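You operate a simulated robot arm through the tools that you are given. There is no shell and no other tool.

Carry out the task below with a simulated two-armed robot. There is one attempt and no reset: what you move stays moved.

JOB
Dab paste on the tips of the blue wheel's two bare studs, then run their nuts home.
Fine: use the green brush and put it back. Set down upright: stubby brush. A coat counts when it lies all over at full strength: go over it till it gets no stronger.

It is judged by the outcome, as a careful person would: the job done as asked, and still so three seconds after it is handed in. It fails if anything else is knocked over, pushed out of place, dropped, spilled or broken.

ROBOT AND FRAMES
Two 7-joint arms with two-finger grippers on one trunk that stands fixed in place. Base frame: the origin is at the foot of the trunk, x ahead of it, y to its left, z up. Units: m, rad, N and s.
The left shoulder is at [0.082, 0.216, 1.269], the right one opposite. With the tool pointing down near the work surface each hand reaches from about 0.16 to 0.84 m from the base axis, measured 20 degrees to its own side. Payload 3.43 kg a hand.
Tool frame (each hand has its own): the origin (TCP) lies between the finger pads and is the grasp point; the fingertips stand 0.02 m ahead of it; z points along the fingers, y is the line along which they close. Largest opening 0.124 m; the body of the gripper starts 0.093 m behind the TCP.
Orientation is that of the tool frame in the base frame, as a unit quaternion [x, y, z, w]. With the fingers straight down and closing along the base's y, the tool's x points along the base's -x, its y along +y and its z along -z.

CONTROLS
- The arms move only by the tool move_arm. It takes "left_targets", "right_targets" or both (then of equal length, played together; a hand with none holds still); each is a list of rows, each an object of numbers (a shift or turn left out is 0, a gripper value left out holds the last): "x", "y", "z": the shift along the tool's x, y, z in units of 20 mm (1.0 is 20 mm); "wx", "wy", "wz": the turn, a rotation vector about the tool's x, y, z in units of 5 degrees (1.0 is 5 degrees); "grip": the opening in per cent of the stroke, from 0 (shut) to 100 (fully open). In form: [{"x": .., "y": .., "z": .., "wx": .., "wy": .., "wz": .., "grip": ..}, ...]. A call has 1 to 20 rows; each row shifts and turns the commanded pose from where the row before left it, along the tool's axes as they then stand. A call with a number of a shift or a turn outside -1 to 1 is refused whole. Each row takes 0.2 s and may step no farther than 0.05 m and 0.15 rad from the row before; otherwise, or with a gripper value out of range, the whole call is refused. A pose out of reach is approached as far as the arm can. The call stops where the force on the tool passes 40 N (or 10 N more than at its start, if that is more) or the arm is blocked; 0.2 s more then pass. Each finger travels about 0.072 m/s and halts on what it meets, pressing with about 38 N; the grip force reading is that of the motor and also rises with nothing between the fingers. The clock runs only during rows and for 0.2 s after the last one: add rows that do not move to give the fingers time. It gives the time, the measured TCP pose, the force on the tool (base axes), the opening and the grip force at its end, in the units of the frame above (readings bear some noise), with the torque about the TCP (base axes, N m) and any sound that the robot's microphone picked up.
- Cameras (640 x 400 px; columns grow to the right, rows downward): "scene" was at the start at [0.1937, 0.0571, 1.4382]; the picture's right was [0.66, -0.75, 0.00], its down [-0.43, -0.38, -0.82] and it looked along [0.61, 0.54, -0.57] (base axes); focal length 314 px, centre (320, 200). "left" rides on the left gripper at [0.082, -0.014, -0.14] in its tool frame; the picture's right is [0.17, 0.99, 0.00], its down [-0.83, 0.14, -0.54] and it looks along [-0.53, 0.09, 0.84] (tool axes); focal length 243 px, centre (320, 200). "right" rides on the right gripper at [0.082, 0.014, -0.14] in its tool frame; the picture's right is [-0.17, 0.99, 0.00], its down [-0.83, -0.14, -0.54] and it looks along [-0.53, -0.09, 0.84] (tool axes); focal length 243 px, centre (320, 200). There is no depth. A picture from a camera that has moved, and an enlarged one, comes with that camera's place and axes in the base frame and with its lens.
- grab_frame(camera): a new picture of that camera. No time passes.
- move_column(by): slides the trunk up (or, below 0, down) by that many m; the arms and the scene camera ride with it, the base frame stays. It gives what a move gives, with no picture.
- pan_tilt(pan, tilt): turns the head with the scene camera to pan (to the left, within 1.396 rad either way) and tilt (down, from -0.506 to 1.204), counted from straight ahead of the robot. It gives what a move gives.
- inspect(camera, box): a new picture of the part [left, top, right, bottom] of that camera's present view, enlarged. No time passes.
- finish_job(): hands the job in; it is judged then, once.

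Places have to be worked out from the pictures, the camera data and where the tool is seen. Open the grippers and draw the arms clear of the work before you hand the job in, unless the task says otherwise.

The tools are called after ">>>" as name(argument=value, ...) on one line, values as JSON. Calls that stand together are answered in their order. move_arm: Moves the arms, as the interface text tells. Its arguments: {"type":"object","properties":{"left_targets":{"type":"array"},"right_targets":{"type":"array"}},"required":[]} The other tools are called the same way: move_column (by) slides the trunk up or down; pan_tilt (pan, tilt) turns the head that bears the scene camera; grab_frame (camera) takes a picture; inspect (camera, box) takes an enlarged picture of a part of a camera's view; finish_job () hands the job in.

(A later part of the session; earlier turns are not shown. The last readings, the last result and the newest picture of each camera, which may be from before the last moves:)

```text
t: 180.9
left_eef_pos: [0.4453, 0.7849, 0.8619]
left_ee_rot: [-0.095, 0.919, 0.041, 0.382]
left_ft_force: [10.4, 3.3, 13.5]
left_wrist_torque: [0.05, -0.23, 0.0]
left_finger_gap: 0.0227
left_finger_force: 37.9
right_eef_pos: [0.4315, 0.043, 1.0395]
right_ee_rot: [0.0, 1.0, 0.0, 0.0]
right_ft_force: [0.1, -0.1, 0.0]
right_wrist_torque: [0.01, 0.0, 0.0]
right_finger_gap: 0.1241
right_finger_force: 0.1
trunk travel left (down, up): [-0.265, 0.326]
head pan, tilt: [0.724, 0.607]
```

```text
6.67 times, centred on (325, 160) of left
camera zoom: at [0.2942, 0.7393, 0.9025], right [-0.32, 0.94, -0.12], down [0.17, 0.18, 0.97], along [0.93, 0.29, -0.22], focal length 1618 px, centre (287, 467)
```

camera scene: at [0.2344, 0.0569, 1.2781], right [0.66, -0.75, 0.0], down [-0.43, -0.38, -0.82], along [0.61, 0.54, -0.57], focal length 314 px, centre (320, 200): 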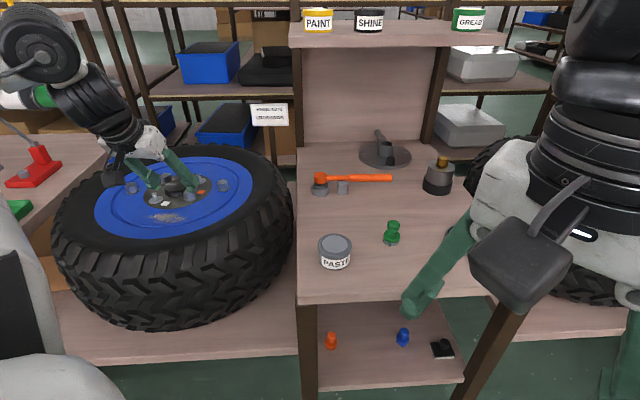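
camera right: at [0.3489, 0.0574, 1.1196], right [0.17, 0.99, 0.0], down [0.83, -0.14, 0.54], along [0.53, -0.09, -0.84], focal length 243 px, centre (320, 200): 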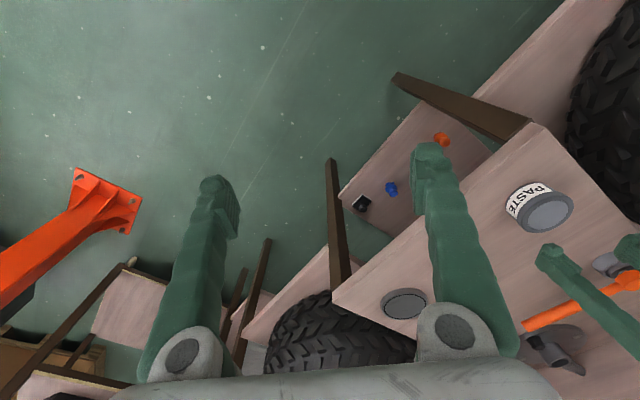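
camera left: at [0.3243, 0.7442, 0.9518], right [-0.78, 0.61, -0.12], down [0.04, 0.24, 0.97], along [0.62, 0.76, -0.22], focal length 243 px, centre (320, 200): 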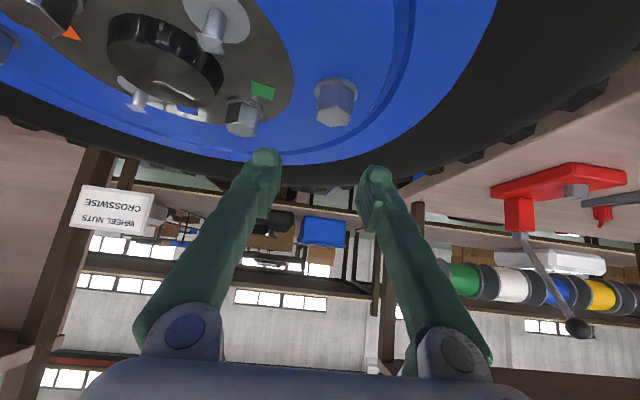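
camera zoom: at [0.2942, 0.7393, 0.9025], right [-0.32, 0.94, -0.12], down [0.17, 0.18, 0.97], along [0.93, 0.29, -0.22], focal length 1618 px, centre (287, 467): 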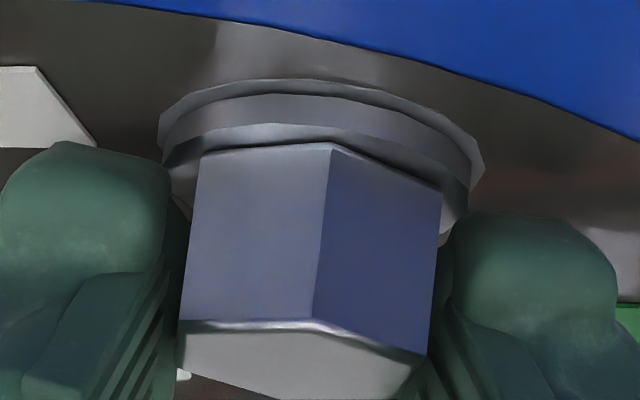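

The nut turned freely with little torque. I release it now and look at how it sits.

>>> move_arm(left_targets=[{"grip": 32}, {}, {}])

>>> inspect(camera="left", box=[280, 110, 370, 200])

>>> inspect(camera="scene", box=[135, 180, 165, 204])

```text
t: 181.7
left_eef_pos: [0.4427, 0.7874, 0.8588]
left_ee_rot: [-0.096, 0.919, 0.04, 0.38]
left_ft_force: [0.7, -0.6, -0.5]
left_wrist_torque: [0.0, 0.02, 0.0]
left_finger_gap: 0.0399
left_finger_force: 0.1
right_eef_pos: [0.431, 0.0428, 1.0398]
right_ee_rot: [0.0, 1.0, 0.001, 0.001]
right_ft_force: [0.0, -0.8, 0.6]
right_wrist_torque: [0.01, 0.02, -0.02]
right_finger_gap: 0.1239
right_finger_force: 0.0
trunk travel left (down, up): [-0.265, 0.326]
head pan, tilt: [0.724, 0.607]
```

```text
4.44 times, centred on (325, 155) of left
camera zoom: at [0.2934, 0.7398, 0.901], right [-0.32, 0.94, -0.12], down [0.17, 0.18, 0.97], along [0.93, 0.29, -0.22], focal length 1078 px, centre (298, 400)
```

zoom: 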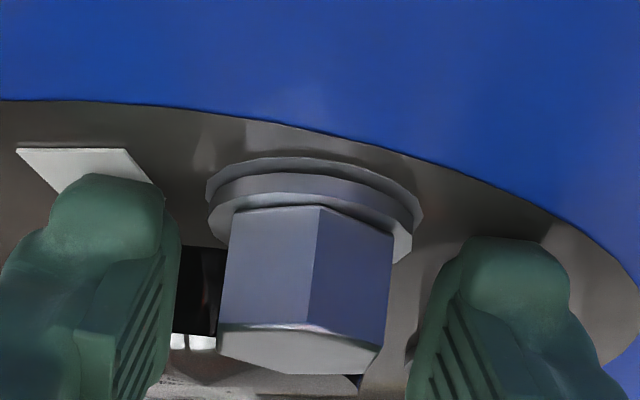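

```text
16.00 times, centred on (150, 192) of scene
camera zoom: at [0.2345, 0.0572, 1.2781], right [0.66, -0.75, 0.0], down [-0.43, -0.38, -0.82], along [0.61, 0.54, -0.57], focal length 5026 px, centre (3040, 328)
```

zoom: 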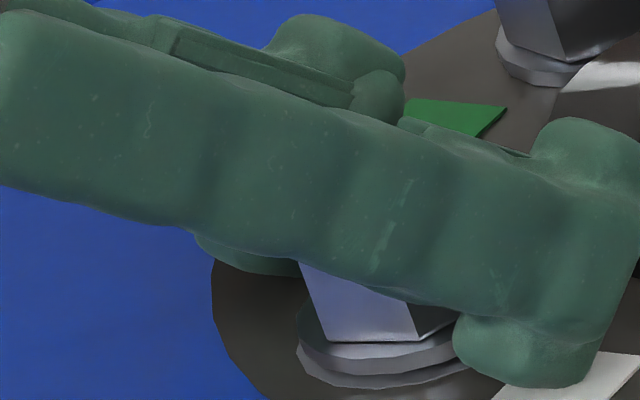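

The nut stays on the stud, still perhaps ~2 mm above the hub disc. To keep turning I must regrasp: raise clear of the nut, yaw back +60°.

>>> move_arm(left_targets=[{"x": -0.35, "z": -0.35}, {"x": -0.4, "z": -0.4}, {"x": -0.4, "z": -0.4}, {"wx": -0.707, "wz": -0.707, "grip": 25}, {"wx": -0.707, "wz": -0.707}, {"wx": -0.707, "wz": -0.707}, {"wx": -0.707, "wz": -0.707}, {"wx": -0.707, "wz": -0.707}, {"wx": -0.707, "wz": -0.707}, {"wx": -0.707, "wz": -0.707}, {"wx": -0.707, "wz": -0.707}, {"wx": -0.707, "wz": -0.707}, {"wx": -0.707, "wz": -0.707}, {"wx": -0.707, "wz": -0.707}, {"wx": -0.707, "wz": -0.707}, {}])

>>> inspect(camera="left", box=[250, 60, 400, 210])

>>> inspect(camera="scene", box=[120, 160, 170, 205])

```text
t: 185.1
left_eef_pos: [0.4494, 0.8015, 0.8907]
left_ee_rot: [-0.534, 0.748, 0.206, 0.335]
left_ft_force: [-0.8, -0.9, 0.4]
left_wrist_torque: [-0.03, 0.0, 0.01]
left_finger_gap: 0.031
left_finger_force: 0.1
left hand out of reach, approached as far as the arm can: row 14, 15
right_eef_pos: [0.4309, 0.0424, 1.0409]
right_ee_rot: [0.0, 1.0, 0.0, 0.0]
right_ft_force: [0.2, -0.8, -0.1]
right_wrist_torque: [0.05, 0.02, -0.06]
right_finger_gap: 0.124
right_finger_force: 0.0
trunk travel left (down, up): [-0.265, 0.326]
head pan, tilt: [0.724, 0.607]
```

```text
2.67 times, centred on (325, 135) of left
camera zoom: at [0.4074, 0.649, 0.9292], right [-0.96, 0.23, -0.17], down [-0.11, 0.24, 0.96], along [0.26, 0.94, -0.2], focal length 647 px, centre (307, 373)
```

zoom: 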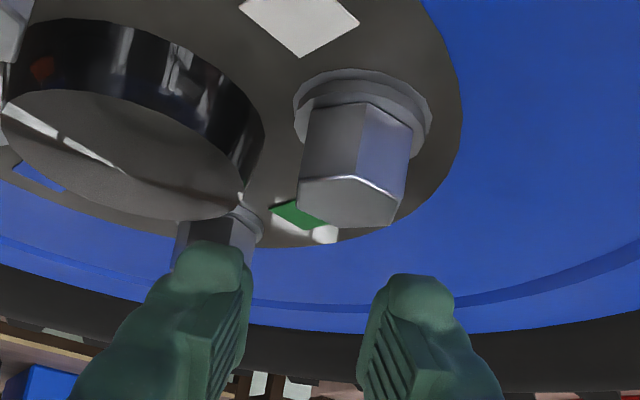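

```text
8.89 times, centred on (145, 182) of scene
camera zoom: at [0.2336, 0.056, 1.2783], right [0.66, -0.75, 0.0], down [-0.43, -0.38, -0.82], along [0.62, 0.55, -0.57], focal length 2792 px, centre (1876, 356)
```

zoom: 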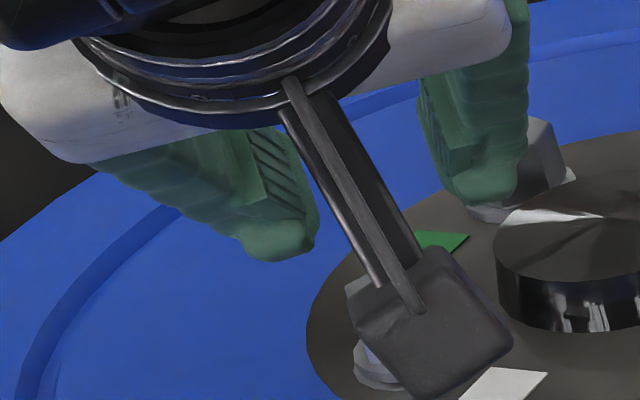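

The yaw limit here is ≈60–65°. The wrist camera has a clear view of the nut; zooming to see whether it's seated.

>>> inspect(camera="left", box=[305, 80, 375, 150])

>>> grab_frame(camera="left")

```text
5.71 times, centred on (340, 115) of left
camera zoom: at [0.4074, 0.649, 0.9292], right [-0.96, 0.23, -0.17], down [-0.11, 0.24, 0.96], along [0.26, 0.94, -0.2], focal length 1386 px, centre (206, 686)
```

zoom: 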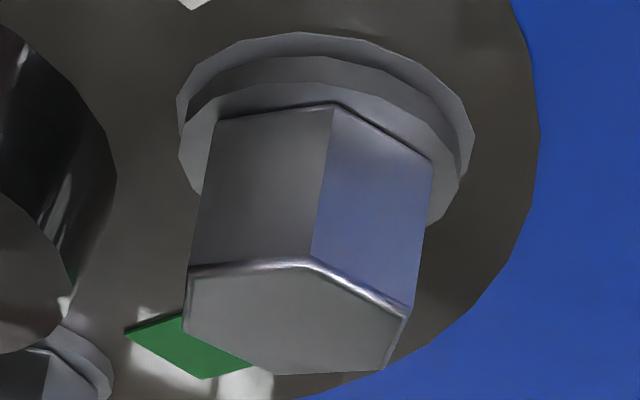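

```text
taken
camera left: at [0.4074, 0.649, 0.9292], right [-0.96, 0.23, -0.17], down [-0.11, 0.24, 0.96], along [0.26, 0.94, -0.2], focal length 243 px, centre (320, 200)
```

left: 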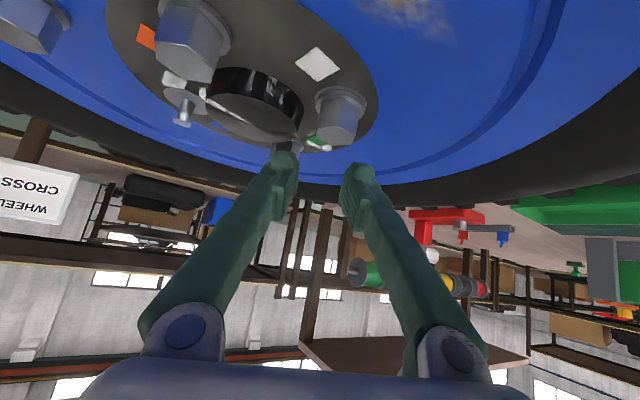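

The nut still sits ~3 mm above the disc, so it must be screwed down. A smaller tilt may give more yaw range and clearance from the hub cap: switching to tilt 30° at yaw 60°.

>>> move_arm(left_targets=[{"wx": 0.19, "wy": 0.82, "wz": 0.475}, {"wx": 0.19, "wy": 0.82, "wz": 0.475}, {"wx": 0.19, "wy": 0.82, "wz": 0.475}, {"wx": 0.19, "wy": 0.82, "wz": 0.475}, {"x": 0.44, "y": -0.17, "z": -0.83}, {}])

>>> grab_frame(camera="left")

```text
t: 186.5
left_eef_pos: [0.4402, 0.8037, 0.887]
left_ee_rot: [-0.482, 0.837, 0.128, 0.226]
left_ft_force: [0.4, 0.3, -0.1]
left_wrist_torque: [0.0, -0.04, -0.03]
left_finger_gap: 0.0311
left_finger_force: 0.0
left hand out of reach, approached as far as the arm can: row 4, 5
right_eef_pos: [0.431, 0.0436, 1.0404]
right_ee_rot: [0.0, 1.0, 0.0, 0.001]
right_ft_force: [0.2, 0.1, 0.0]
right_wrist_torque: [-0.01, -0.02, 0.0]
right_finger_gap: 0.1239
right_finger_force: 0.1
trunk travel left (down, up): [-0.265, 0.326]
head pan, tilt: [0.724, 0.607]
```

```text
taken
camera left: at [0.3819, 0.6746, 0.9675], right [-0.92, 0.37, -0.09], down [0.1, 0.46, 0.88], along [0.37, 0.81, -0.46], focal length 243 px, centre (320, 200)
```

left: 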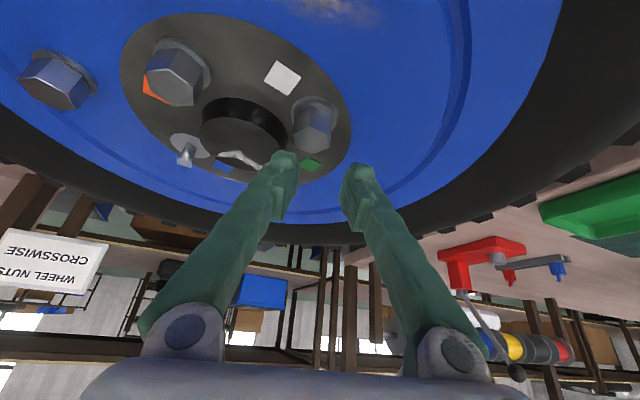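

Orientation OK but the position is 18 mm too far out. Move back toward the robot over the nut.

>>> move_arm(left_targets=[{"x": 0.4, "y": -0.1, "z": -0.23}, {"x": 0.4, "y": -0.1, "z": -0.23}, {}])

```text
t: 187.3
left_eef_pos: [0.4416, 0.803, 0.8877]
left_ee_rot: [-0.482, 0.837, 0.128, 0.226]
left_ft_force: [0.0, 0.2, -0.2]
left_wrist_torque: [-0.01, 0.0, -0.03]
left_finger_gap: 0.031
left_finger_force: 0.1
left hand out of reach, approached as far as the arm can: row 1, 2
right_eef_pos: [0.4316, 0.0428, 1.0391]
right_ee_rot: [0.001, 1.0, 0.002, 0.0]
right_ft_force: [-0.2, 0.5, -0.2]
right_wrist_torque: [0.01, 0.0, 0.04]
right_finger_gap: 0.1239
right_finger_force: 0.1
trunk travel left (down, up): [-0.265, 0.326]
head pan, tilt: [0.724, 0.607]
```

Inward motion is blocked by a joint limit at this yaw/tilt. I'll go back to tilt 45° and yaw 54°, which was reachable, and centre over the nut. Strokes of ~50° suffice, since closing on the hex aligns the rest clockwise.

>>> move_arm(left_targets=[{"wy": -1}, {"wy": -1}, {"wy": -1}, {"wx": 0.85, "wz": 0.85}, {"x": 0.25, "y": -0.62, "z": -0.6}, {}])

>>> inspect(camera="left", box=[250, 60, 400, 210])

>>> inspect(camera="scene", box=[120, 160, 180, 210])

```text
t: 188.7
left_eef_pos: [0.4422, 0.7879, 0.8909]
left_ee_rot: [-0.42, 0.824, 0.174, 0.339]
left_ft_force: [-0.3, 0.3, 1.0]
left_wrist_torque: [0.02, -0.02, 0.03]
left_finger_gap: 0.0313
left_finger_force: 0.1
right_eef_pos: [0.4312, 0.0438, 1.0406]
right_ee_rot: [0.0, 1.0, 0.0, 0.001]
right_ft_force: [0.1, -1.0, 0.1]
right_wrist_torque: [-0.03, -0.02, -0.02]
right_finger_gap: 0.124
right_finger_force: 0.0
trunk travel left (down, up): [-0.265, 0.326]
head pan, tilt: [0.724, 0.607]
```

```text
2.67 times, centred on (325, 135) of left
camera zoom: at [0.3609, 0.6524, 0.9328], right [-0.87, 0.48, -0.12], down [0.01, 0.25, 0.97], along [0.5, 0.84, -0.22], focal length 647 px, centre (307, 373)
```

zoom: 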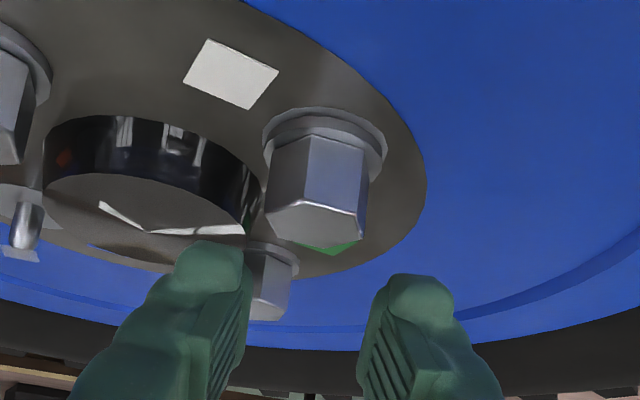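

```text
8.00 times, centred on (150, 185) of scene
camera zoom: at [0.2338, 0.0574, 1.2782], right [0.66, -0.75, 0.0], down [-0.43, -0.38, -0.82], along [0.62, 0.54, -0.57], focal length 2513 px, centre (1680, 320)
```

zoom: 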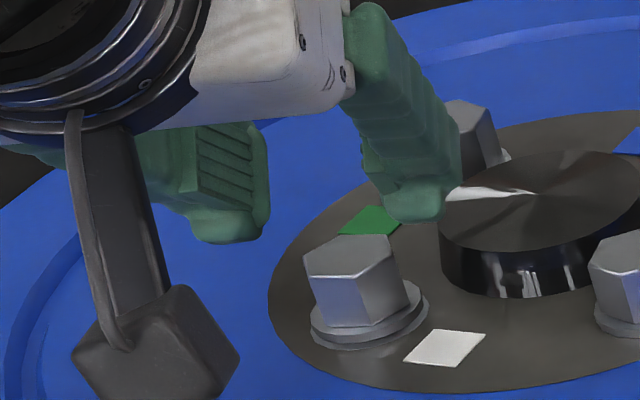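

The scene view shows the nut standing on the stud; the fingers are ~2.5 mm off-centre. Correct, descend around it, and close.

>>> move_arm(left_targets=[{"y": -0.125}, {"x": 0.35, "z": 0.35}, {"x": 0.35, "z": 0.35}, {"x": 0.3, "z": 0.3}, {}])

>>> inspect(camera="left", box=[270, 90, 390, 210])

>>> inspect(camera="scene", box=[120, 160, 180, 210])

```text
t: 189.9
left_eef_pos: [0.4443, 0.7853, 0.8625]
left_ee_rot: [-0.419, 0.823, 0.174, 0.341]
left_ft_force: [-0.3, -0.2, -0.2]
left_wrist_torque: [0.04, 0.0, -0.02]
left_finger_gap: 0.0311
left_finger_force: 0.0
right_eef_pos: [0.4311, 0.043, 1.0405]
right_ee_rot: [0.0, 1.0, 0.0, 0.0]
right_ft_force: [-1.0, -0.2, -0.4]
right_wrist_torque: [-0.02, -0.01, -0.02]
right_finger_gap: 0.1241
right_finger_force: 0.0
trunk travel left (down, up): [-0.265, 0.326]
head pan, tilt: [0.724, 0.607]
```

```text
3.33 times, centred on (330, 150) of left
camera zoom: at [0.3641, 0.6497, 0.9045], right [-0.87, 0.48, -0.12], down [0.01, 0.25, 0.97], along [0.5, 0.84, -0.22], focal length 809 px, centre (287, 367)
```

zoom: 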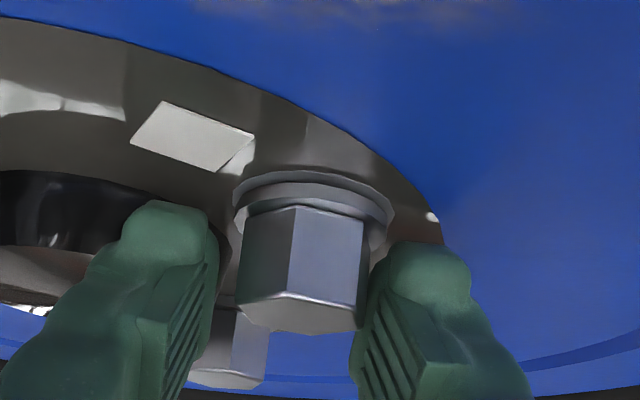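

```text
8.00 times, centred on (150, 185) of scene
camera zoom: at [0.2345, 0.057, 1.2781], right [0.66, -0.75, 0.0], down [-0.43, -0.38, -0.82], along [0.61, 0.54, -0.57], focal length 2513 px, centre (1680, 320)
```

zoom: 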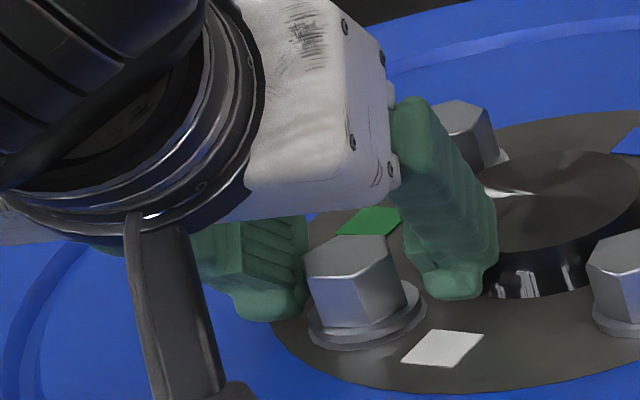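

No contact. Close on the nut and turn clockwise 45°.

>>> move_arm(left_targets=[{"grip": 0}, {}, {}, {"wx": 0.707, "wz": 0.707}, {"wx": 0.707, "wz": 0.707}, {"wx": 0.707, "wz": 0.707}, {"wx": 0.707, "wz": 0.707}, {"wx": 0.707, "wz": 0.707}, {"wx": 0.707, "wz": 0.707}, {"wx": 0.707, "wz": 0.707}, {"wx": 0.707, "wz": 0.707}, {"wx": 0.707, "wz": 0.707}, {}])

>>> inspect(camera="left", box=[270, 90, 390, 210])

```text
t: 192.7
left_eef_pos: [0.4459, 0.7859, 0.8635]
left_ee_rot: [-0.073, 0.922, 0.031, 0.38]
left_ft_force: [-0.4, 8.7, -3.2]
left_wrist_torque: [0.13, 0.02, 0.02]
left_finger_gap: 0.0228
left_finger_force: 37.6
right_eef_pos: [0.4308, 0.0441, 1.0394]
right_ee_rot: [0.001, 1.0, -0.001, 0.001]
right_ft_force: [0.1, -0.5, -0.8]
right_wrist_torque: [0.03, 0.01, 0.01]
right_finger_gap: 0.124
right_finger_force: 0.0
trunk travel left (down, up): [-0.265, 0.326]
head pan, tilt: [0.724, 0.607]
```

```text
3.33 times, centred on (330, 150) of left
camera zoom: at [0.293, 0.748, 0.9048], right [-0.27, 0.96, -0.12], down [0.18, 0.17, 0.97], along [0.95, 0.24, -0.22], focal length 809 px, centre (287, 367)
```

zoom: 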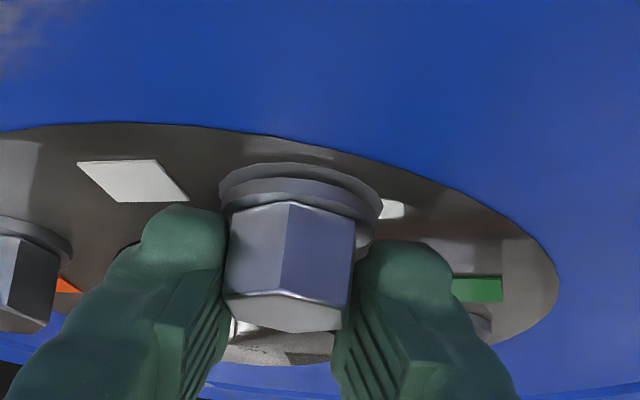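

The thread now pulls the tool gently down — it's screwing. Regrasp cycle: open, raise, yaw back 45°, lower.

>>> move_arm(left_targets=[{"grip": 25}, {}, {"x": -0.35, "z": -0.35}, {"x": -0.35, "z": -0.35}, {"x": -0.35, "z": -0.35}, {"wx": -0.707, "wz": -0.707}, {"wx": -0.707, "wz": -0.707}, {"wx": -0.707, "wz": -0.707}, {"wx": -0.707, "wz": -0.707}, {"wx": -0.707, "wz": -0.707}, {"wx": -0.707, "wz": -0.707}, {"wx": -0.707, "wz": -0.707}, {"wx": -0.707, "wz": -0.707}, {"wx": -0.707, "wz": -0.707}, {}])

>>> inspect(camera="left", box=[250, 60, 400, 210])

>>> inspect(camera="scene", box=[120, 160, 180, 210])

```text
t: 195.9
left_eef_pos: [0.4462, 0.7868, 0.8932]
left_ee_rot: [-0.421, 0.823, 0.175, 0.34]
left_ft_force: [-0.9, -0.5, 0.2]
left_wrist_torque: [0.0, 0.02, -0.01]
left_finger_gap: 0.031
left_finger_force: 0.1
right_eef_pos: [0.4318, 0.0428, 1.0405]
right_ee_rot: [0.001, 1.0, 0.001, 0.001]
right_ft_force: [-0.2, -0.6, 0.4]
right_wrist_torque: [0.0, 0.0, -0.01]
right_finger_gap: 0.124
right_finger_force: 0.1
trunk travel left (down, up): [-0.265, 0.326]
head pan, tilt: [0.724, 0.607]
```

```text
2.67 times, centred on (325, 135) of left
camera zoom: at [0.3651, 0.6506, 0.9349], right [-0.87, 0.48, -0.12], down [0.01, 0.25, 0.97], along [0.5, 0.84, -0.22], focal length 647 px, centre (307, 373)
```

zoom: 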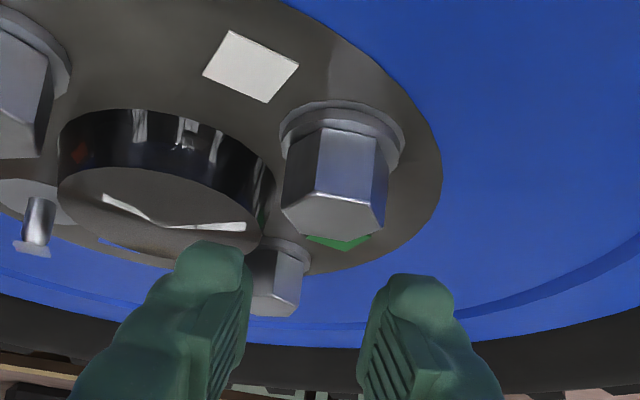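

```text
8.00 times, centred on (150, 185) of scene
camera zoom: at [0.2342, 0.0573, 1.2781], right [0.66, -0.75, 0.0], down [-0.43, -0.38, -0.82], along [0.62, 0.54, -0.57], focal length 2513 px, centre (1680, 320)
```

zoom: 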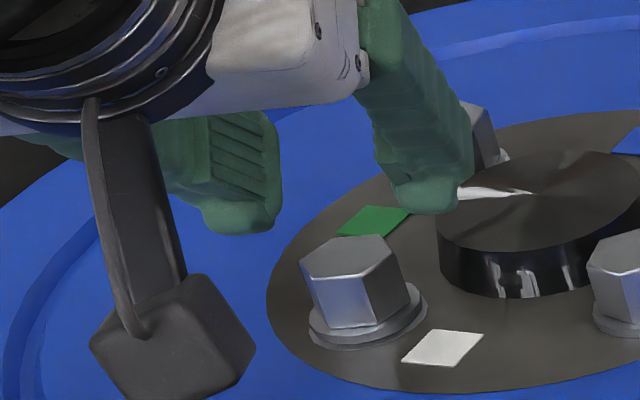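

Recentre slightly, descend, close and turn again.

>>> move_arm(left_targets=[{"y": 0.1}, {"x": 0.35, "z": 0.35}, {"x": 0.35, "z": 0.35}, {"x": 0.37, "z": 0.37}, {}, {"grip": 0}, {}, {}, {"wx": 0.707, "wz": 0.707}, {"wx": 0.707, "wz": 0.707}, {"wx": 0.707, "wz": 0.707}, {"wx": 0.707, "wz": 0.707}, {"wx": 0.707, "wz": 0.707}, {"wx": 0.707, "wz": 0.707}, {"wx": 0.707, "wz": 0.707}, {"wx": 0.707, "wz": 0.707}, {"wx": 0.707, "wz": 0.707}, {}])

>>> inspect(camera="left", box=[270, 90, 390, 210])

```text
t: 199.7
left_eef_pos: [0.446, 0.7859, 0.8627]
left_ee_rot: [-0.072, 0.922, 0.03, 0.38]
left_ft_force: [23.5, -9.3, -2.5]
left_wrist_torque: [-0.17, -0.59, 0.03]
left_finger_gap: 0.0219
left_finger_force: 38.2
right_eef_pos: [0.4332, 0.0424, 1.0394]
right_ee_rot: [0.0, 1.0, 0.0, -0.001]
right_ft_force: [-0.7, 0.8, 0.0]
right_wrist_torque: [-0.03, 0.01, 0.01]
right_finger_gap: 0.1237
right_finger_force: 0.0
trunk travel left (down, up): [-0.265, 0.326]
head pan, tilt: [0.724, 0.607]
```

```text
3.33 times, centred on (330, 150) of left
camera zoom: at [0.2939, 0.7476, 0.905], right [-0.27, 0.96, -0.12], down [0.18, 0.17, 0.97], along [0.95, 0.24, -0.22], focal length 809 px, centre (287, 367)
```

zoom: 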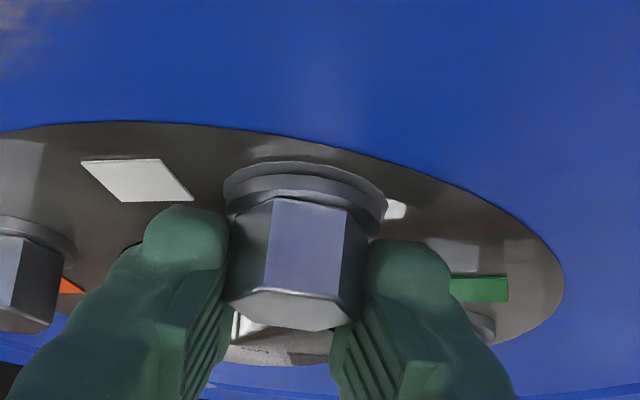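

The grip looks odd here (a face rather than an edge faces the camera, and 23 N sideways). Looking closer before going on.

>>> inspect(camera="left", box=[290, 120, 360, 190])

>>> inspect(camera="scene", box=[130, 170, 175, 208])

```text
5.71 times, centred on (325, 155) of left
camera zoom: at [0.2939, 0.7476, 0.905], right [-0.27, 0.96, -0.12], down [0.18, 0.17, 0.97], along [0.95, 0.24, -0.22], focal length 1386 px, centre (291, 457)
```

zoom: 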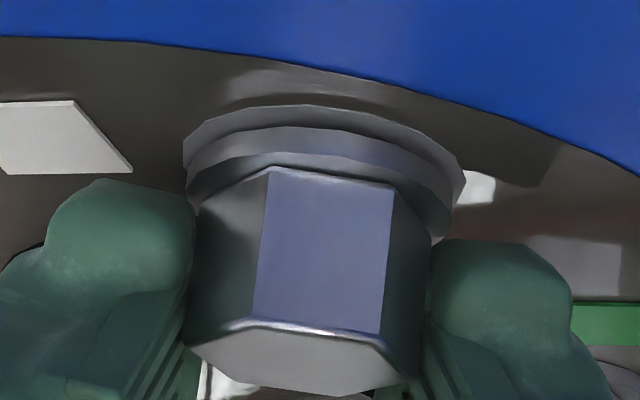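

```text
10.53 times, centred on (152, 189) of scene
camera zoom: at [0.2372, 0.0563, 1.2776], right [0.66, -0.75, 0.0], down [-0.43, -0.38, -0.82], along [0.61, 0.55, -0.57], focal length 3307 px, centre (2083, 316)
```

zoom: 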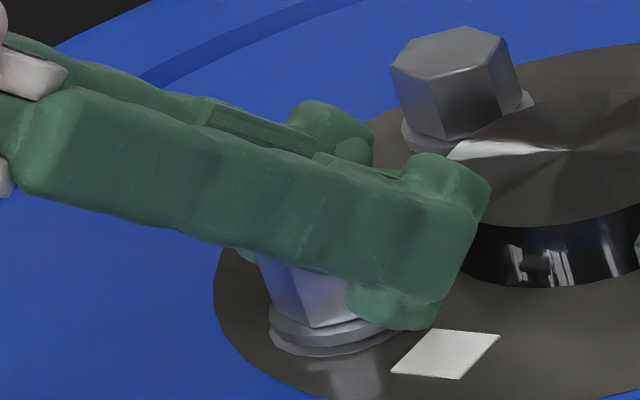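

The scene shows the pads reaching too far past the nut: combining views at two yaws puts the nut axis at ≈(0.4413,0.785), ~5 mm behind my TCP. I'll release, raise, yaw back, then regrasp with the TCP moved ~8 mm back.

>>> move_arm(left_targets=[{"grip": 25}, {}, {"x": -0.35, "z": -0.35}, {"x": -0.35, "z": -0.35}, {"x": -0.35, "z": -0.35}, {"wx": -0.707, "wz": -0.707}, {"wx": -0.707, "wz": -0.707}, {"wx": -0.707, "wz": -0.707}, {"wx": -0.707, "wz": -0.707}, {"wx": -0.707, "wz": -0.707}, {"wx": -0.707, "wz": -0.707}, {"wx": -0.707, "wz": -0.707}, {"wx": -0.707, "wz": -0.707}, {"wx": -0.707, "wz": -0.707}, {}])

>>> inspect(camera="left", box=[250, 60, 400, 210])

>>> inspect(camera="scene", box=[130, 170, 175, 208])

```text
t: 202.9
left_eef_pos: [0.4435, 0.7862, 0.8938]
left_ee_rot: [-0.42, 0.823, 0.174, 0.341]
left_ft_force: [0.0, 0.1, -1.0]
left_wrist_torque: [-0.01, -0.01, 0.03]
left_finger_gap: 0.0308
left_finger_force: 0.0
right_eef_pos: [0.4306, 0.0431, 1.0419]
right_ee_rot: [0.0, 1.0, 0.0, 0.001]
right_ft_force: [0.2, 0.3, -0.1]
right_wrist_torque: [-0.02, -0.01, 0.0]
right_finger_gap: 0.1241
right_finger_force: 0.0
trunk travel left (down, up): [-0.265, 0.326]
head pan, tilt: [0.724, 0.607]
```

```text
2.67 times, centred on (325, 135) of left
camera zoom: at [0.3633, 0.6511, 0.9346], right [-0.87, 0.48, -0.12], down [0.01, 0.25, 0.97], along [0.5, 0.84, -0.22], focal length 647 px, centre (307, 373)
```

zoom: 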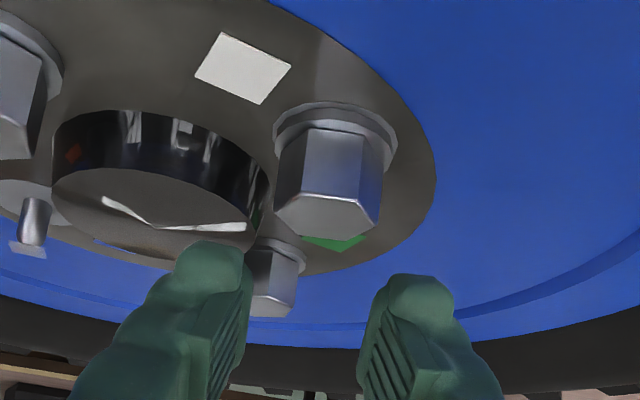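

```text
10.53 times, centred on (152, 189) of scene
camera zoom: at [0.2343, 0.0573, 1.2781], right [0.66, -0.75, 0.0], down [-0.43, -0.38, -0.82], along [0.62, 0.54, -0.57], focal length 3307 px, centre (2083, 316)
```

zoom: 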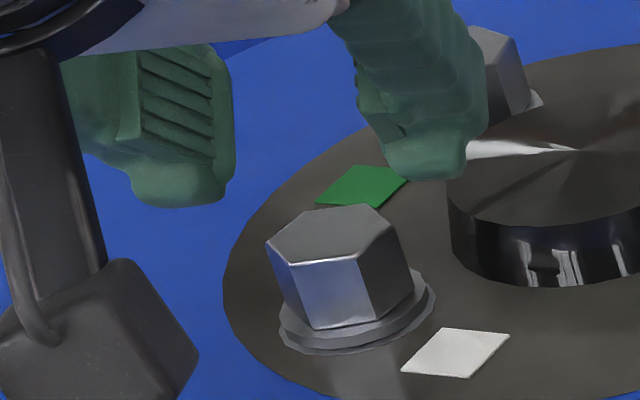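

The hex orientation shows the nut did turn ~45° each stroke (141° in total). Zooming on the flange/disc to see the remaining gap, against the finished neighbour nut.

>>> inspect(camera="scene", box=[142, 187, 166, 207])

>>> inspect(camera="scene", box=[178, 185, 202, 205])

>>> inspect(camera="left", box=[305, 78, 365, 138])

```text
16.00 times, centred on (154, 197) of scene
camera zoom: at [0.2343, 0.0573, 1.2781], right [0.66, -0.75, 0.0], down [-0.43, -0.38, -0.82], along [0.62, 0.54, -0.57], focal length 5026 px, centre (2976, 248)
```

zoom: 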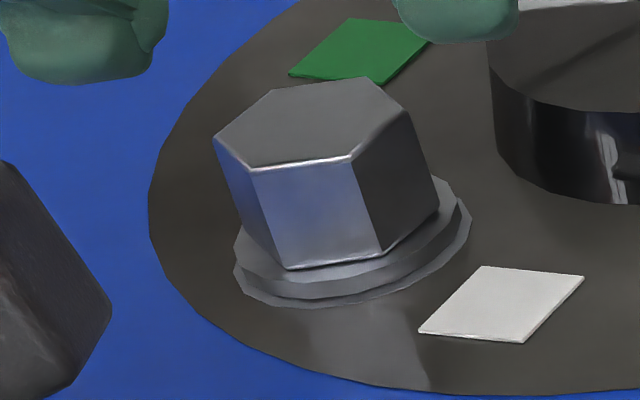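

```text
16.00 times, centred on (190, 195) of scene
camera zoom: at [0.2343, 0.0573, 1.2781], right [0.66, -0.75, 0.0], down [-0.43, -0.38, -0.82], along [0.62, 0.54, -0.57], focal length 5026 px, centre (2400, 280)
```

zoom: 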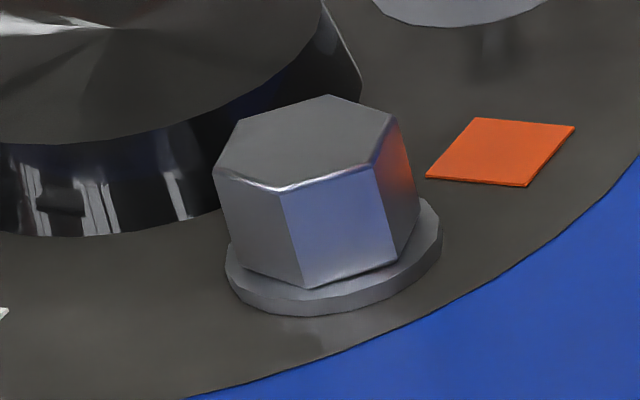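

```text
6.67 times, centred on (335, 108) of left
camera zoom: at [0.3633, 0.6511, 0.9346], right [-0.87, 0.48, -0.12], down [0.01, 0.25, 0.97], along [0.5, 0.84, -0.22], focal length 1618 px, centre (220, 813)
```

zoom: 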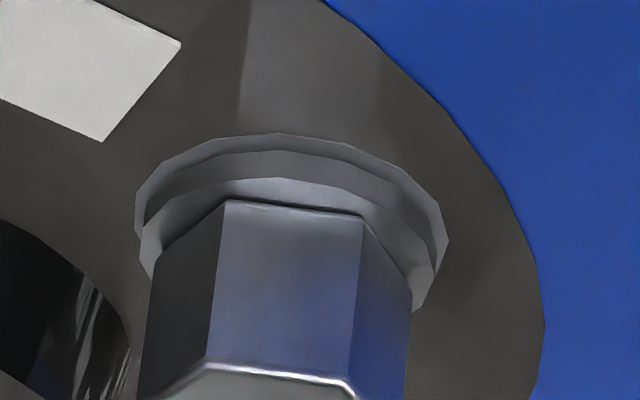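

Remaining gap looks like ~1 mm or less. The flats now match yaw ≈24°, so I yaw to 24°, descend, grip aligned, and turn clockwise 25°.

>>> move_arm(left_targets=[{"wx": 0.707, "wz": 0.707}, {"wx": 0.707, "wz": 0.707}, {"wx": 0.707, "wz": 0.707}, {"wx": 0.707, "wz": 0.707}, {"wx": 0.707, "wz": 0.707}, {"wx": 0.65, "wz": 0.65}, {"x": 0.06, "y": -0.07, "z": -0.06}, {"x": 0.35, "z": 0.35}, {"x": 0.35, "z": 0.35}, {"x": 0.38, "z": 0.38}, {}])

>>> inspect(camera="left", box=[270, 90, 390, 210])

>>> inspect(camera="scene", box=[130, 170, 175, 208])

```text
t: 205.3
left_eef_pos: [0.4426, 0.7853, 0.8613]
left_ee_rot: [-0.196, 0.903, 0.082, 0.373]
left_ft_force: [1.1, 0.5, -0.1]
left_wrist_torque: [0.01, 0.01, 0.0]
left_finger_gap: 0.0308
left_finger_force: 0.0
right_eef_pos: [0.4317, 0.0432, 1.0387]
right_ee_rot: [0.001, 1.0, 0.0, 0.0]
right_ft_force: [-0.2, 0.5, -0.5]
right_wrist_torque: [0.04, 0.02, 0.01]
right_finger_gap: 0.1241
right_finger_force: 0.2
trunk travel left (down, up): [-0.265, 0.326]
head pan, tilt: [0.724, 0.607]
```

```text
3.33 times, centred on (330, 150) of left
camera zoom: at [0.306, 0.7075, 0.9031], right [-0.52, 0.85, -0.12], down [0.13, 0.21, 0.97], along [0.85, 0.48, -0.22], focal length 809 px, centre (287, 367)
```

zoom: 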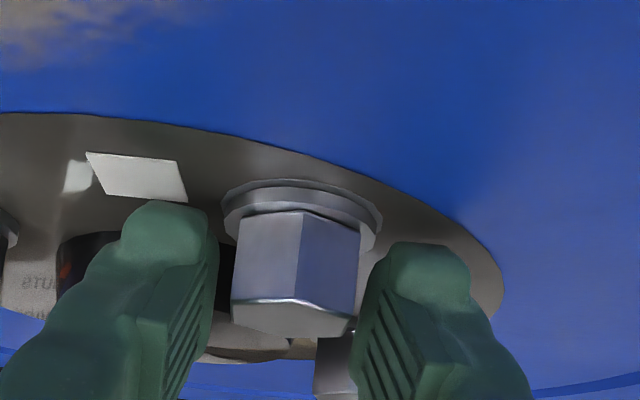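

```text
10.53 times, centred on (152, 189) of scene
camera zoom: at [0.2345, 0.0569, 1.2781], right [0.66, -0.75, 0.0], down [-0.43, -0.38, -0.82], along [0.61, 0.54, -0.57], focal length 3307 px, centre (2083, 316)
```

zoom: 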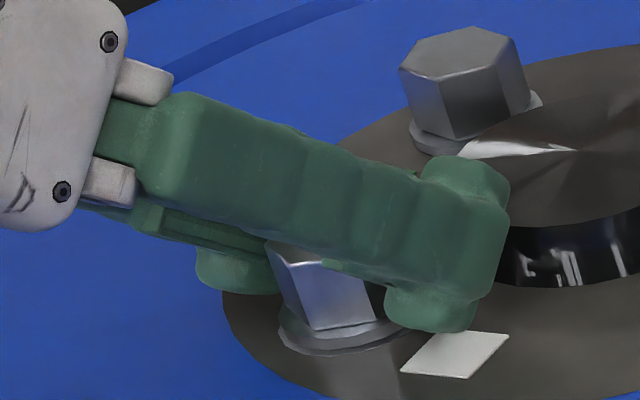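

Aligned. I move back 3 mm for a more central grip, close, and turn clockwise 25°.

>>> move_arm(left_targets=[{"x": 0.1, "z": -0.1}, {"grip": 0}, {}, {}, {"wx": 0.707, "wz": 0.707}, {"wx": 0.707, "wz": 0.707}, {"wx": 0.707, "wz": 0.707}, {"wx": 0.707, "wz": 0.707}, {"wx": 0.707, "wz": 0.707}, {}])

>>> inspect(camera="left", box=[270, 90, 390, 210])

```text
t: 207.5
left_eef_pos: [0.4394, 0.7847, 0.8615]
left_ee_rot: [0.004, 0.924, -0.002, 0.382]
left_ft_force: [-4.6, 10.7, 0.6]
left_wrist_torque: [0.04, 0.05, 0.05]
left_finger_gap: 0.0231
left_finger_force: 38.1
right_eef_pos: [0.4303, 0.0439, 1.0389]
right_ee_rot: [0.001, 1.0, 0.0, 0.001]
right_ft_force: [-0.6, 0.4, 1.0]
right_wrist_torque: [-0.01, 0.03, -0.01]
right_finger_gap: 0.1238
right_finger_force: 0.1
trunk travel left (down, up): [-0.265, 0.326]
head pan, tilt: [0.724, 0.607]
```

```text
3.33 times, centred on (330, 150) of left
camera zoom: at [0.2835, 0.7724, 0.9036], right [-0.11, 0.99, -0.12], down [0.21, 0.14, 0.97], along [0.97, 0.08, -0.22], focal length 809 px, centre (287, 367)
```

zoom: 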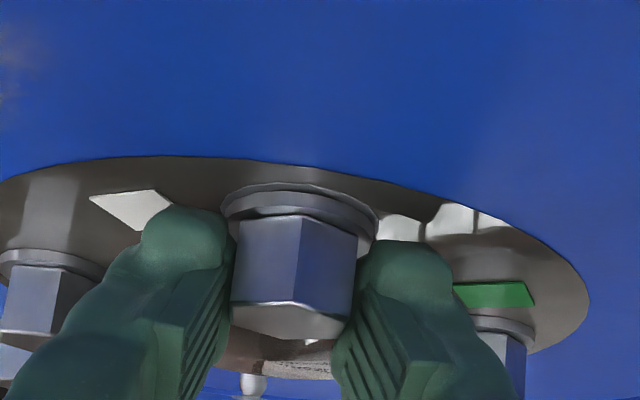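

Yaw 0° reached without trouble. Continue two more 5° turns.

>>> move_arm(left_targets=[{"wx": 0.707, "wz": 0.707}, {"wx": 0.707, "wz": 0.707}, {}])

```text
t: 208.3
left_eef_pos: [0.4395, 0.7857, 0.8608]
left_ee_rot: [0.083, 0.921, -0.035, 0.38]
left_ft_force: [-5.9, 17.3, 0.4]
left_wrist_torque: [0.07, 0.3, 0.01]
left_finger_gap: 0.0229
left_finger_force: 38.0
right_eef_pos: [0.4313, 0.0454, 1.0401]
right_ee_rot: [0.0, 1.0, -0.001, 0.001]
right_ft_force: [-0.2, -0.7, -0.3]
right_wrist_torque: [0.02, -0.01, -0.01]
right_finger_gap: 0.1239
right_finger_force: 0.1
trunk travel left (down, up): [-0.265, 0.326]
head pan, tilt: [0.724, 0.607]
```

Still fine at −10°. Relax the lateral load a little and turn two more.

>>> move_arm(left_targets=[{"y": 0.06}, {"wx": 0.707, "y": 0.02, "wz": 0.707}, {"wx": 0.707, "y": 0.02, "wz": 0.707}, {}])

>>> inspect(camera="left", box=[270, 90, 390, 210])

```text
t: 209.3
left_eef_pos: [0.4408, 0.7858, 0.8609]
left_ee_rot: [0.165, 0.91, -0.069, 0.375]
left_ft_force: [-3.9, 4.6, 0.3]
left_wrist_torque: [-0.09, 0.15, 0.02]
left_finger_gap: 0.0229
left_finger_force: 38.1
right_eef_pos: [0.4312, 0.0439, 1.04]
right_ee_rot: [0.0, 1.0, -0.001, 0.001]
right_ft_force: [-0.4, 0.1, 0.1]
right_wrist_torque: [0.01, 0.0, -0.01]
right_finger_gap: 0.124
right_finger_force: 0.0
trunk travel left (down, up): [-0.265, 0.326]
head pan, tilt: [0.724, 0.607]
```

```text
3.33 times, centred on (330, 150) of left
camera zoom: at [0.2889, 0.8277, 0.9034], right [0.24, 0.96, -0.12], down [0.24, 0.06, 0.97], along [0.94, -0.26, -0.22], focal length 809 px, centre (287, 367)
```

zoom: 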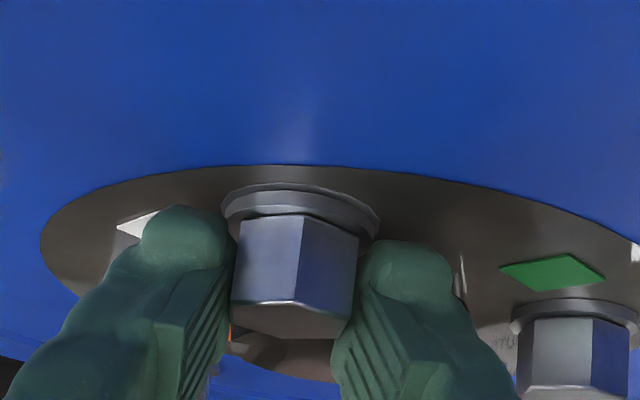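

No limit yet, and the nut turns freely. Continue 30° further.

>>> move_arm(left_targets=[{"wx": 0.707, "y": 0.02, "wz": 0.707}, {"wx": 0.707, "y": 0.02, "wz": 0.707}, {"wx": 0.707, "y": 0.02, "wz": 0.707}, {"wx": 0.707, "y": 0.02, "wz": 0.707}, {"wx": 0.707, "y": 0.02, "wz": 0.707}, {"wx": 0.707, "y": 0.02, "wz": 0.707}, {}])

>>> inspect(camera="left", box=[270, 90, 390, 210])

>>> grab_frame(camera="scene")

```text
t: 210.2
left_eef_pos: [0.4425, 0.7856, 0.8672]
left_ee_rot: [0.293, 0.874, -0.127, 0.367]
left_ft_force: [4.2, -4.8, -13.6]
left_wrist_torque: [-0.09, -0.15, -0.01]
left_finger_gap: 0.0231
left_finger_force: 38.1
left hand out of reach, approached as far as the arm can: row 4
right_eef_pos: [0.433, 0.0439, 1.0407]
right_ee_rot: [0.0, 1.0, 0.0, 0.0]
right_ft_force: [0.4, 0.7, 1.0]
right_wrist_torque: [0.01, -0.02, 0.01]
right_finger_gap: 0.1239
right_finger_force: 0.0
trunk travel left (down, up): [-0.265, 0.326]
head pan, tilt: [0.724, 0.607]
stopped in row 4 (left hand): the force on the tool passed its limit at 69 N (the readings are from after the stop); the commanded pose is now the measured one
```

```text
3.33 times, centred on (330, 150) of left
camera zoom: at [0.3093, 0.8695, 0.9073], right [0.5, 0.85, -0.12], down [0.24, 0.0, 0.97], along [0.83, -0.52, -0.21], focal length 809 px, centre (287, 367)
```

zoom: 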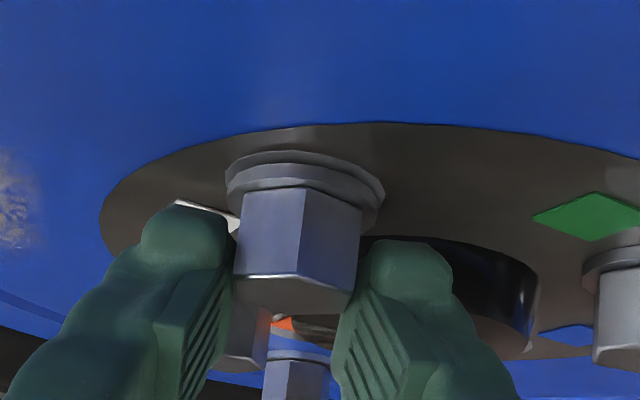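

```text
taken
camera scene: at [0.2359, 0.0579, 1.2777], right [0.66, -0.75, 0.0], down [-0.43, -0.38, -0.82], along [0.61, 0.54, -0.57], focal length 314 px, centre (320, 200)
```

scene: 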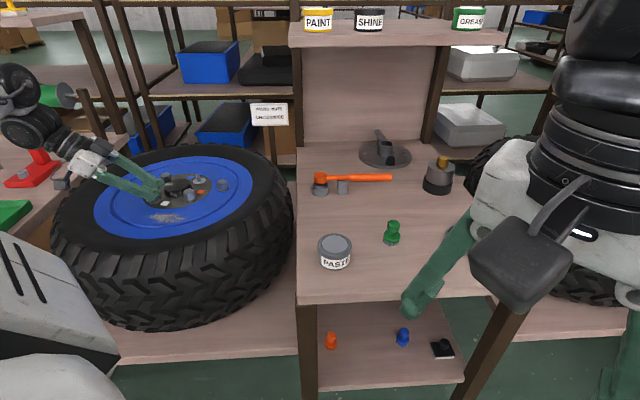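

Limit at about −35° yaw (the hand tried to rise). So usable range is +60…−33°. Release, raise, yaw back 60°, then inspect the nut's height.

>>> move_arm(left_targets=[{"grip": 25}, {}, {"x": -0.3, "z": -0.3}, {"x": -0.35, "z": -0.35}, {"x": -0.35, "z": -0.35, "wx": -0.707, "wz": -0.707}, {"wx": -0.707, "wz": -0.707}, {"wx": -0.707, "wz": -0.707}, {"wx": -0.707, "wz": -0.707}, {"wx": -0.707, "wz": -0.707}, {"wx": -0.707, "wz": -0.707}, {"wx": -0.707, "wz": -0.707}, {"wx": -0.707, "wz": -0.707}, {"wx": -0.707, "wz": -0.707}, {"wx": -0.707, "wz": -0.707}, {"wx": -0.707, "wz": -0.707}, {"wx": -0.707, "wz": -0.707}, {}])

>>> inspect(camera="scene", box=[142, 187, 166, 207])

>>> inspect(camera="left", box=[280, 70, 380, 170])

```text
t: 213.8
left_eef_pos: [0.4414, 0.7862, 0.8973]
left_ee_rot: [-0.185, 0.904, 0.07, 0.378]
left_ft_force: [0.1, -0.1, -0.3]
left_wrist_torque: [-0.03, -0.01, -0.01]
left_finger_gap: 0.0308
left_finger_force: 0.0
right_eef_pos: [0.4317, 0.0428, 1.0406]
right_ee_rot: [0.0, 1.0, 0.0, 0.001]
right_ft_force: [-0.7, -0.2, -0.7]
right_wrist_torque: [-0.02, -0.04, 0.01]
right_finger_gap: 0.124
right_finger_force: 0.0
trunk travel left (down, up): [-0.265, 0.326]
head pan, tilt: [0.724, 0.607]
```

```text
16.00 times, centred on (154, 197) of scene
camera zoom: at [0.2344, 0.0572, 1.2781], right [0.66, -0.75, 0.0], down [-0.43, -0.38, -0.82], along [0.61, 0.54, -0.57], focal length 5026 px, centre (2976, 248)
```

zoom: 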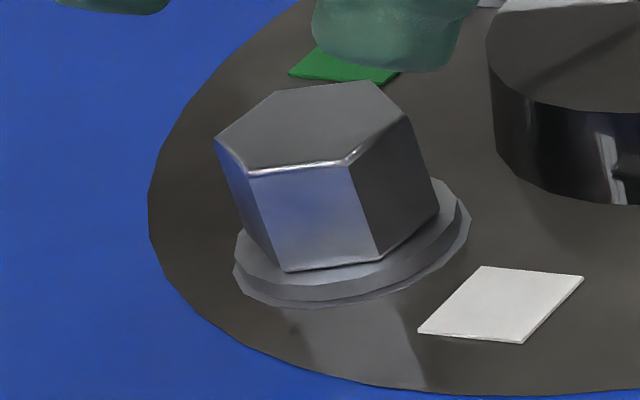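

```text
4.00 times, centred on (330, 120) of left
camera zoom: at [0.3025, 0.7122, 0.939], right [-0.49, 0.86, -0.13], down [0.13, 0.22, 0.97], along [0.86, 0.46, -0.22], focal length 970 px, centre (280, 520)
```

zoom: 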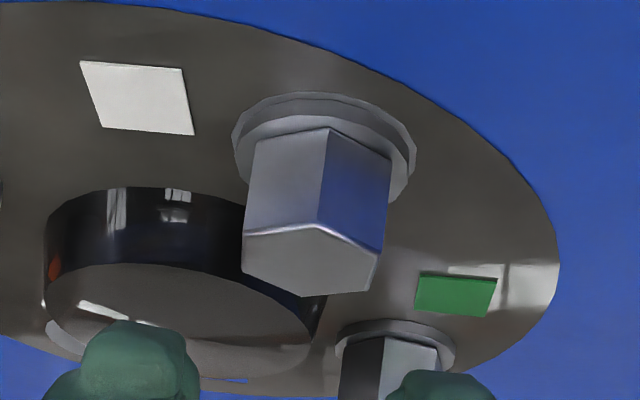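

The nut moved down a bit (~0.7 mm over 60°). Another stroke: descend, grip aligned at 23°, turn 55° clockwise.

>>> move_arm(left_targets=[{"x": 0.07, "z": -0.07}, {"x": 0.42, "z": 0.42}, {"x": 0.42, "z": 0.42}, {"x": 0.42, "z": 0.42}, {}, {"grip": 0}, {}, {}, {"wx": 0.707, "y": 0.02, "wz": 0.707}, {"wx": 0.707, "y": 0.02, "wz": 0.707}, {"wx": 0.707, "y": 0.02, "wz": 0.707}, {"wx": 0.707, "y": 0.02, "wz": 0.707}, {"wx": 0.707, "y": 0.02, "wz": 0.707}, {"wx": 0.707, "y": 0.02, "wz": 0.707}, {"wx": 0.707, "y": 0.02, "wz": 0.707}, {"wx": 0.707, "y": 0.02, "wz": 0.707}, {}])

>>> inspect(camera="left", box=[270, 90, 390, 210])

```text
t: 217.4
left_eef_pos: [0.4408, 0.7868, 0.8627]
left_ee_rot: [0.138, 0.911, -0.062, 0.383]
left_ft_force: [-1.2, -10.2, 0.2]
left_wrist_torque: [-0.14, 0.39, -0.01]
left_finger_gap: 0.0228
left_finger_force: 38.0
right_eef_pos: [0.4306, 0.042, 1.0406]
right_ee_rot: [0.0, 1.0, 0.0, 0.001]
right_ft_force: [0.4, 0.5, -0.2]
right_wrist_torque: [0.01, 0.0, -0.03]
right_finger_gap: 0.124
right_finger_force: 0.0
trunk travel left (down, up): [-0.265, 0.326]
head pan, tilt: [0.724, 0.607]
```

```text
3.33 times, centred on (330, 150) of left
camera zoom: at [0.2864, 0.8197, 0.9021], right [0.18, 0.97, -0.13], down [0.23, 0.08, 0.97], along [0.96, -0.21, -0.21], focal length 809 px, centre (287, 367)
```

zoom: 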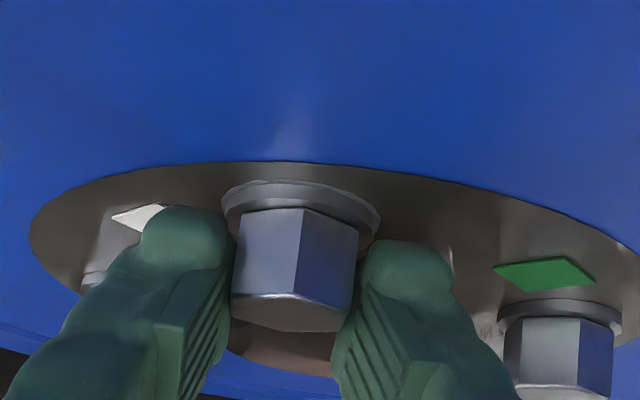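

>>> move_arm(left_targets=[{"wx": 0.707, "y": -0.03, "wz": 0.707}, {"wx": 0.707, "wz": 0.707}, {"wx": 0.6, "wz": 0.6}, {}])

>>> inspect(camera="left", box=[270, 90, 390, 210])

```text
t: 218.4
left_eef_pos: [0.4404, 0.7852, 0.8616]
left_ee_rot: [0.25, 0.887, -0.107, 0.374]
left_ft_force: [2.8, -3.3, 0.1]
left_wrist_torque: [0.09, 0.26, 0.02]
left_finger_gap: 0.0231
left_finger_force: 38.4
right_eef_pos: [0.4317, 0.0441, 1.0396]
right_ee_rot: [0.0, 1.0, 0.0, 0.0]
right_ft_force: [-0.8, 0.5, 0.5]
right_wrist_torque: [-0.04, -0.02, 0.03]
right_finger_gap: 0.1241
right_finger_force: 0.0
trunk travel left (down, up): [-0.265, 0.326]
head pan, tilt: [0.724, 0.607]
```

```text
3.33 times, centred on (330, 150) of left
camera zoom: at [0.2995, 0.8567, 0.9017], right [0.42, 0.9, -0.12], down [0.24, 0.02, 0.97], along [0.88, -0.43, -0.21], focal length 809 px, centre (287, 367)
```

zoom: 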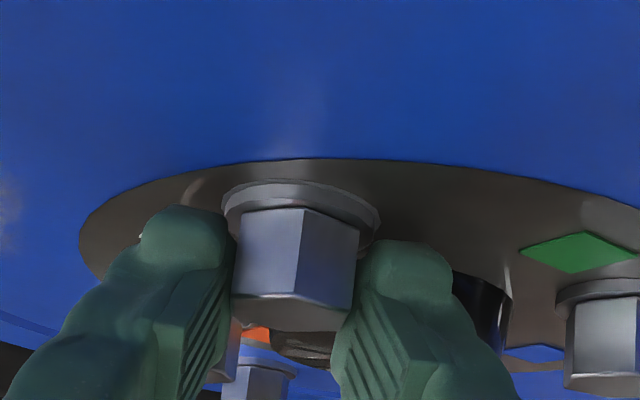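

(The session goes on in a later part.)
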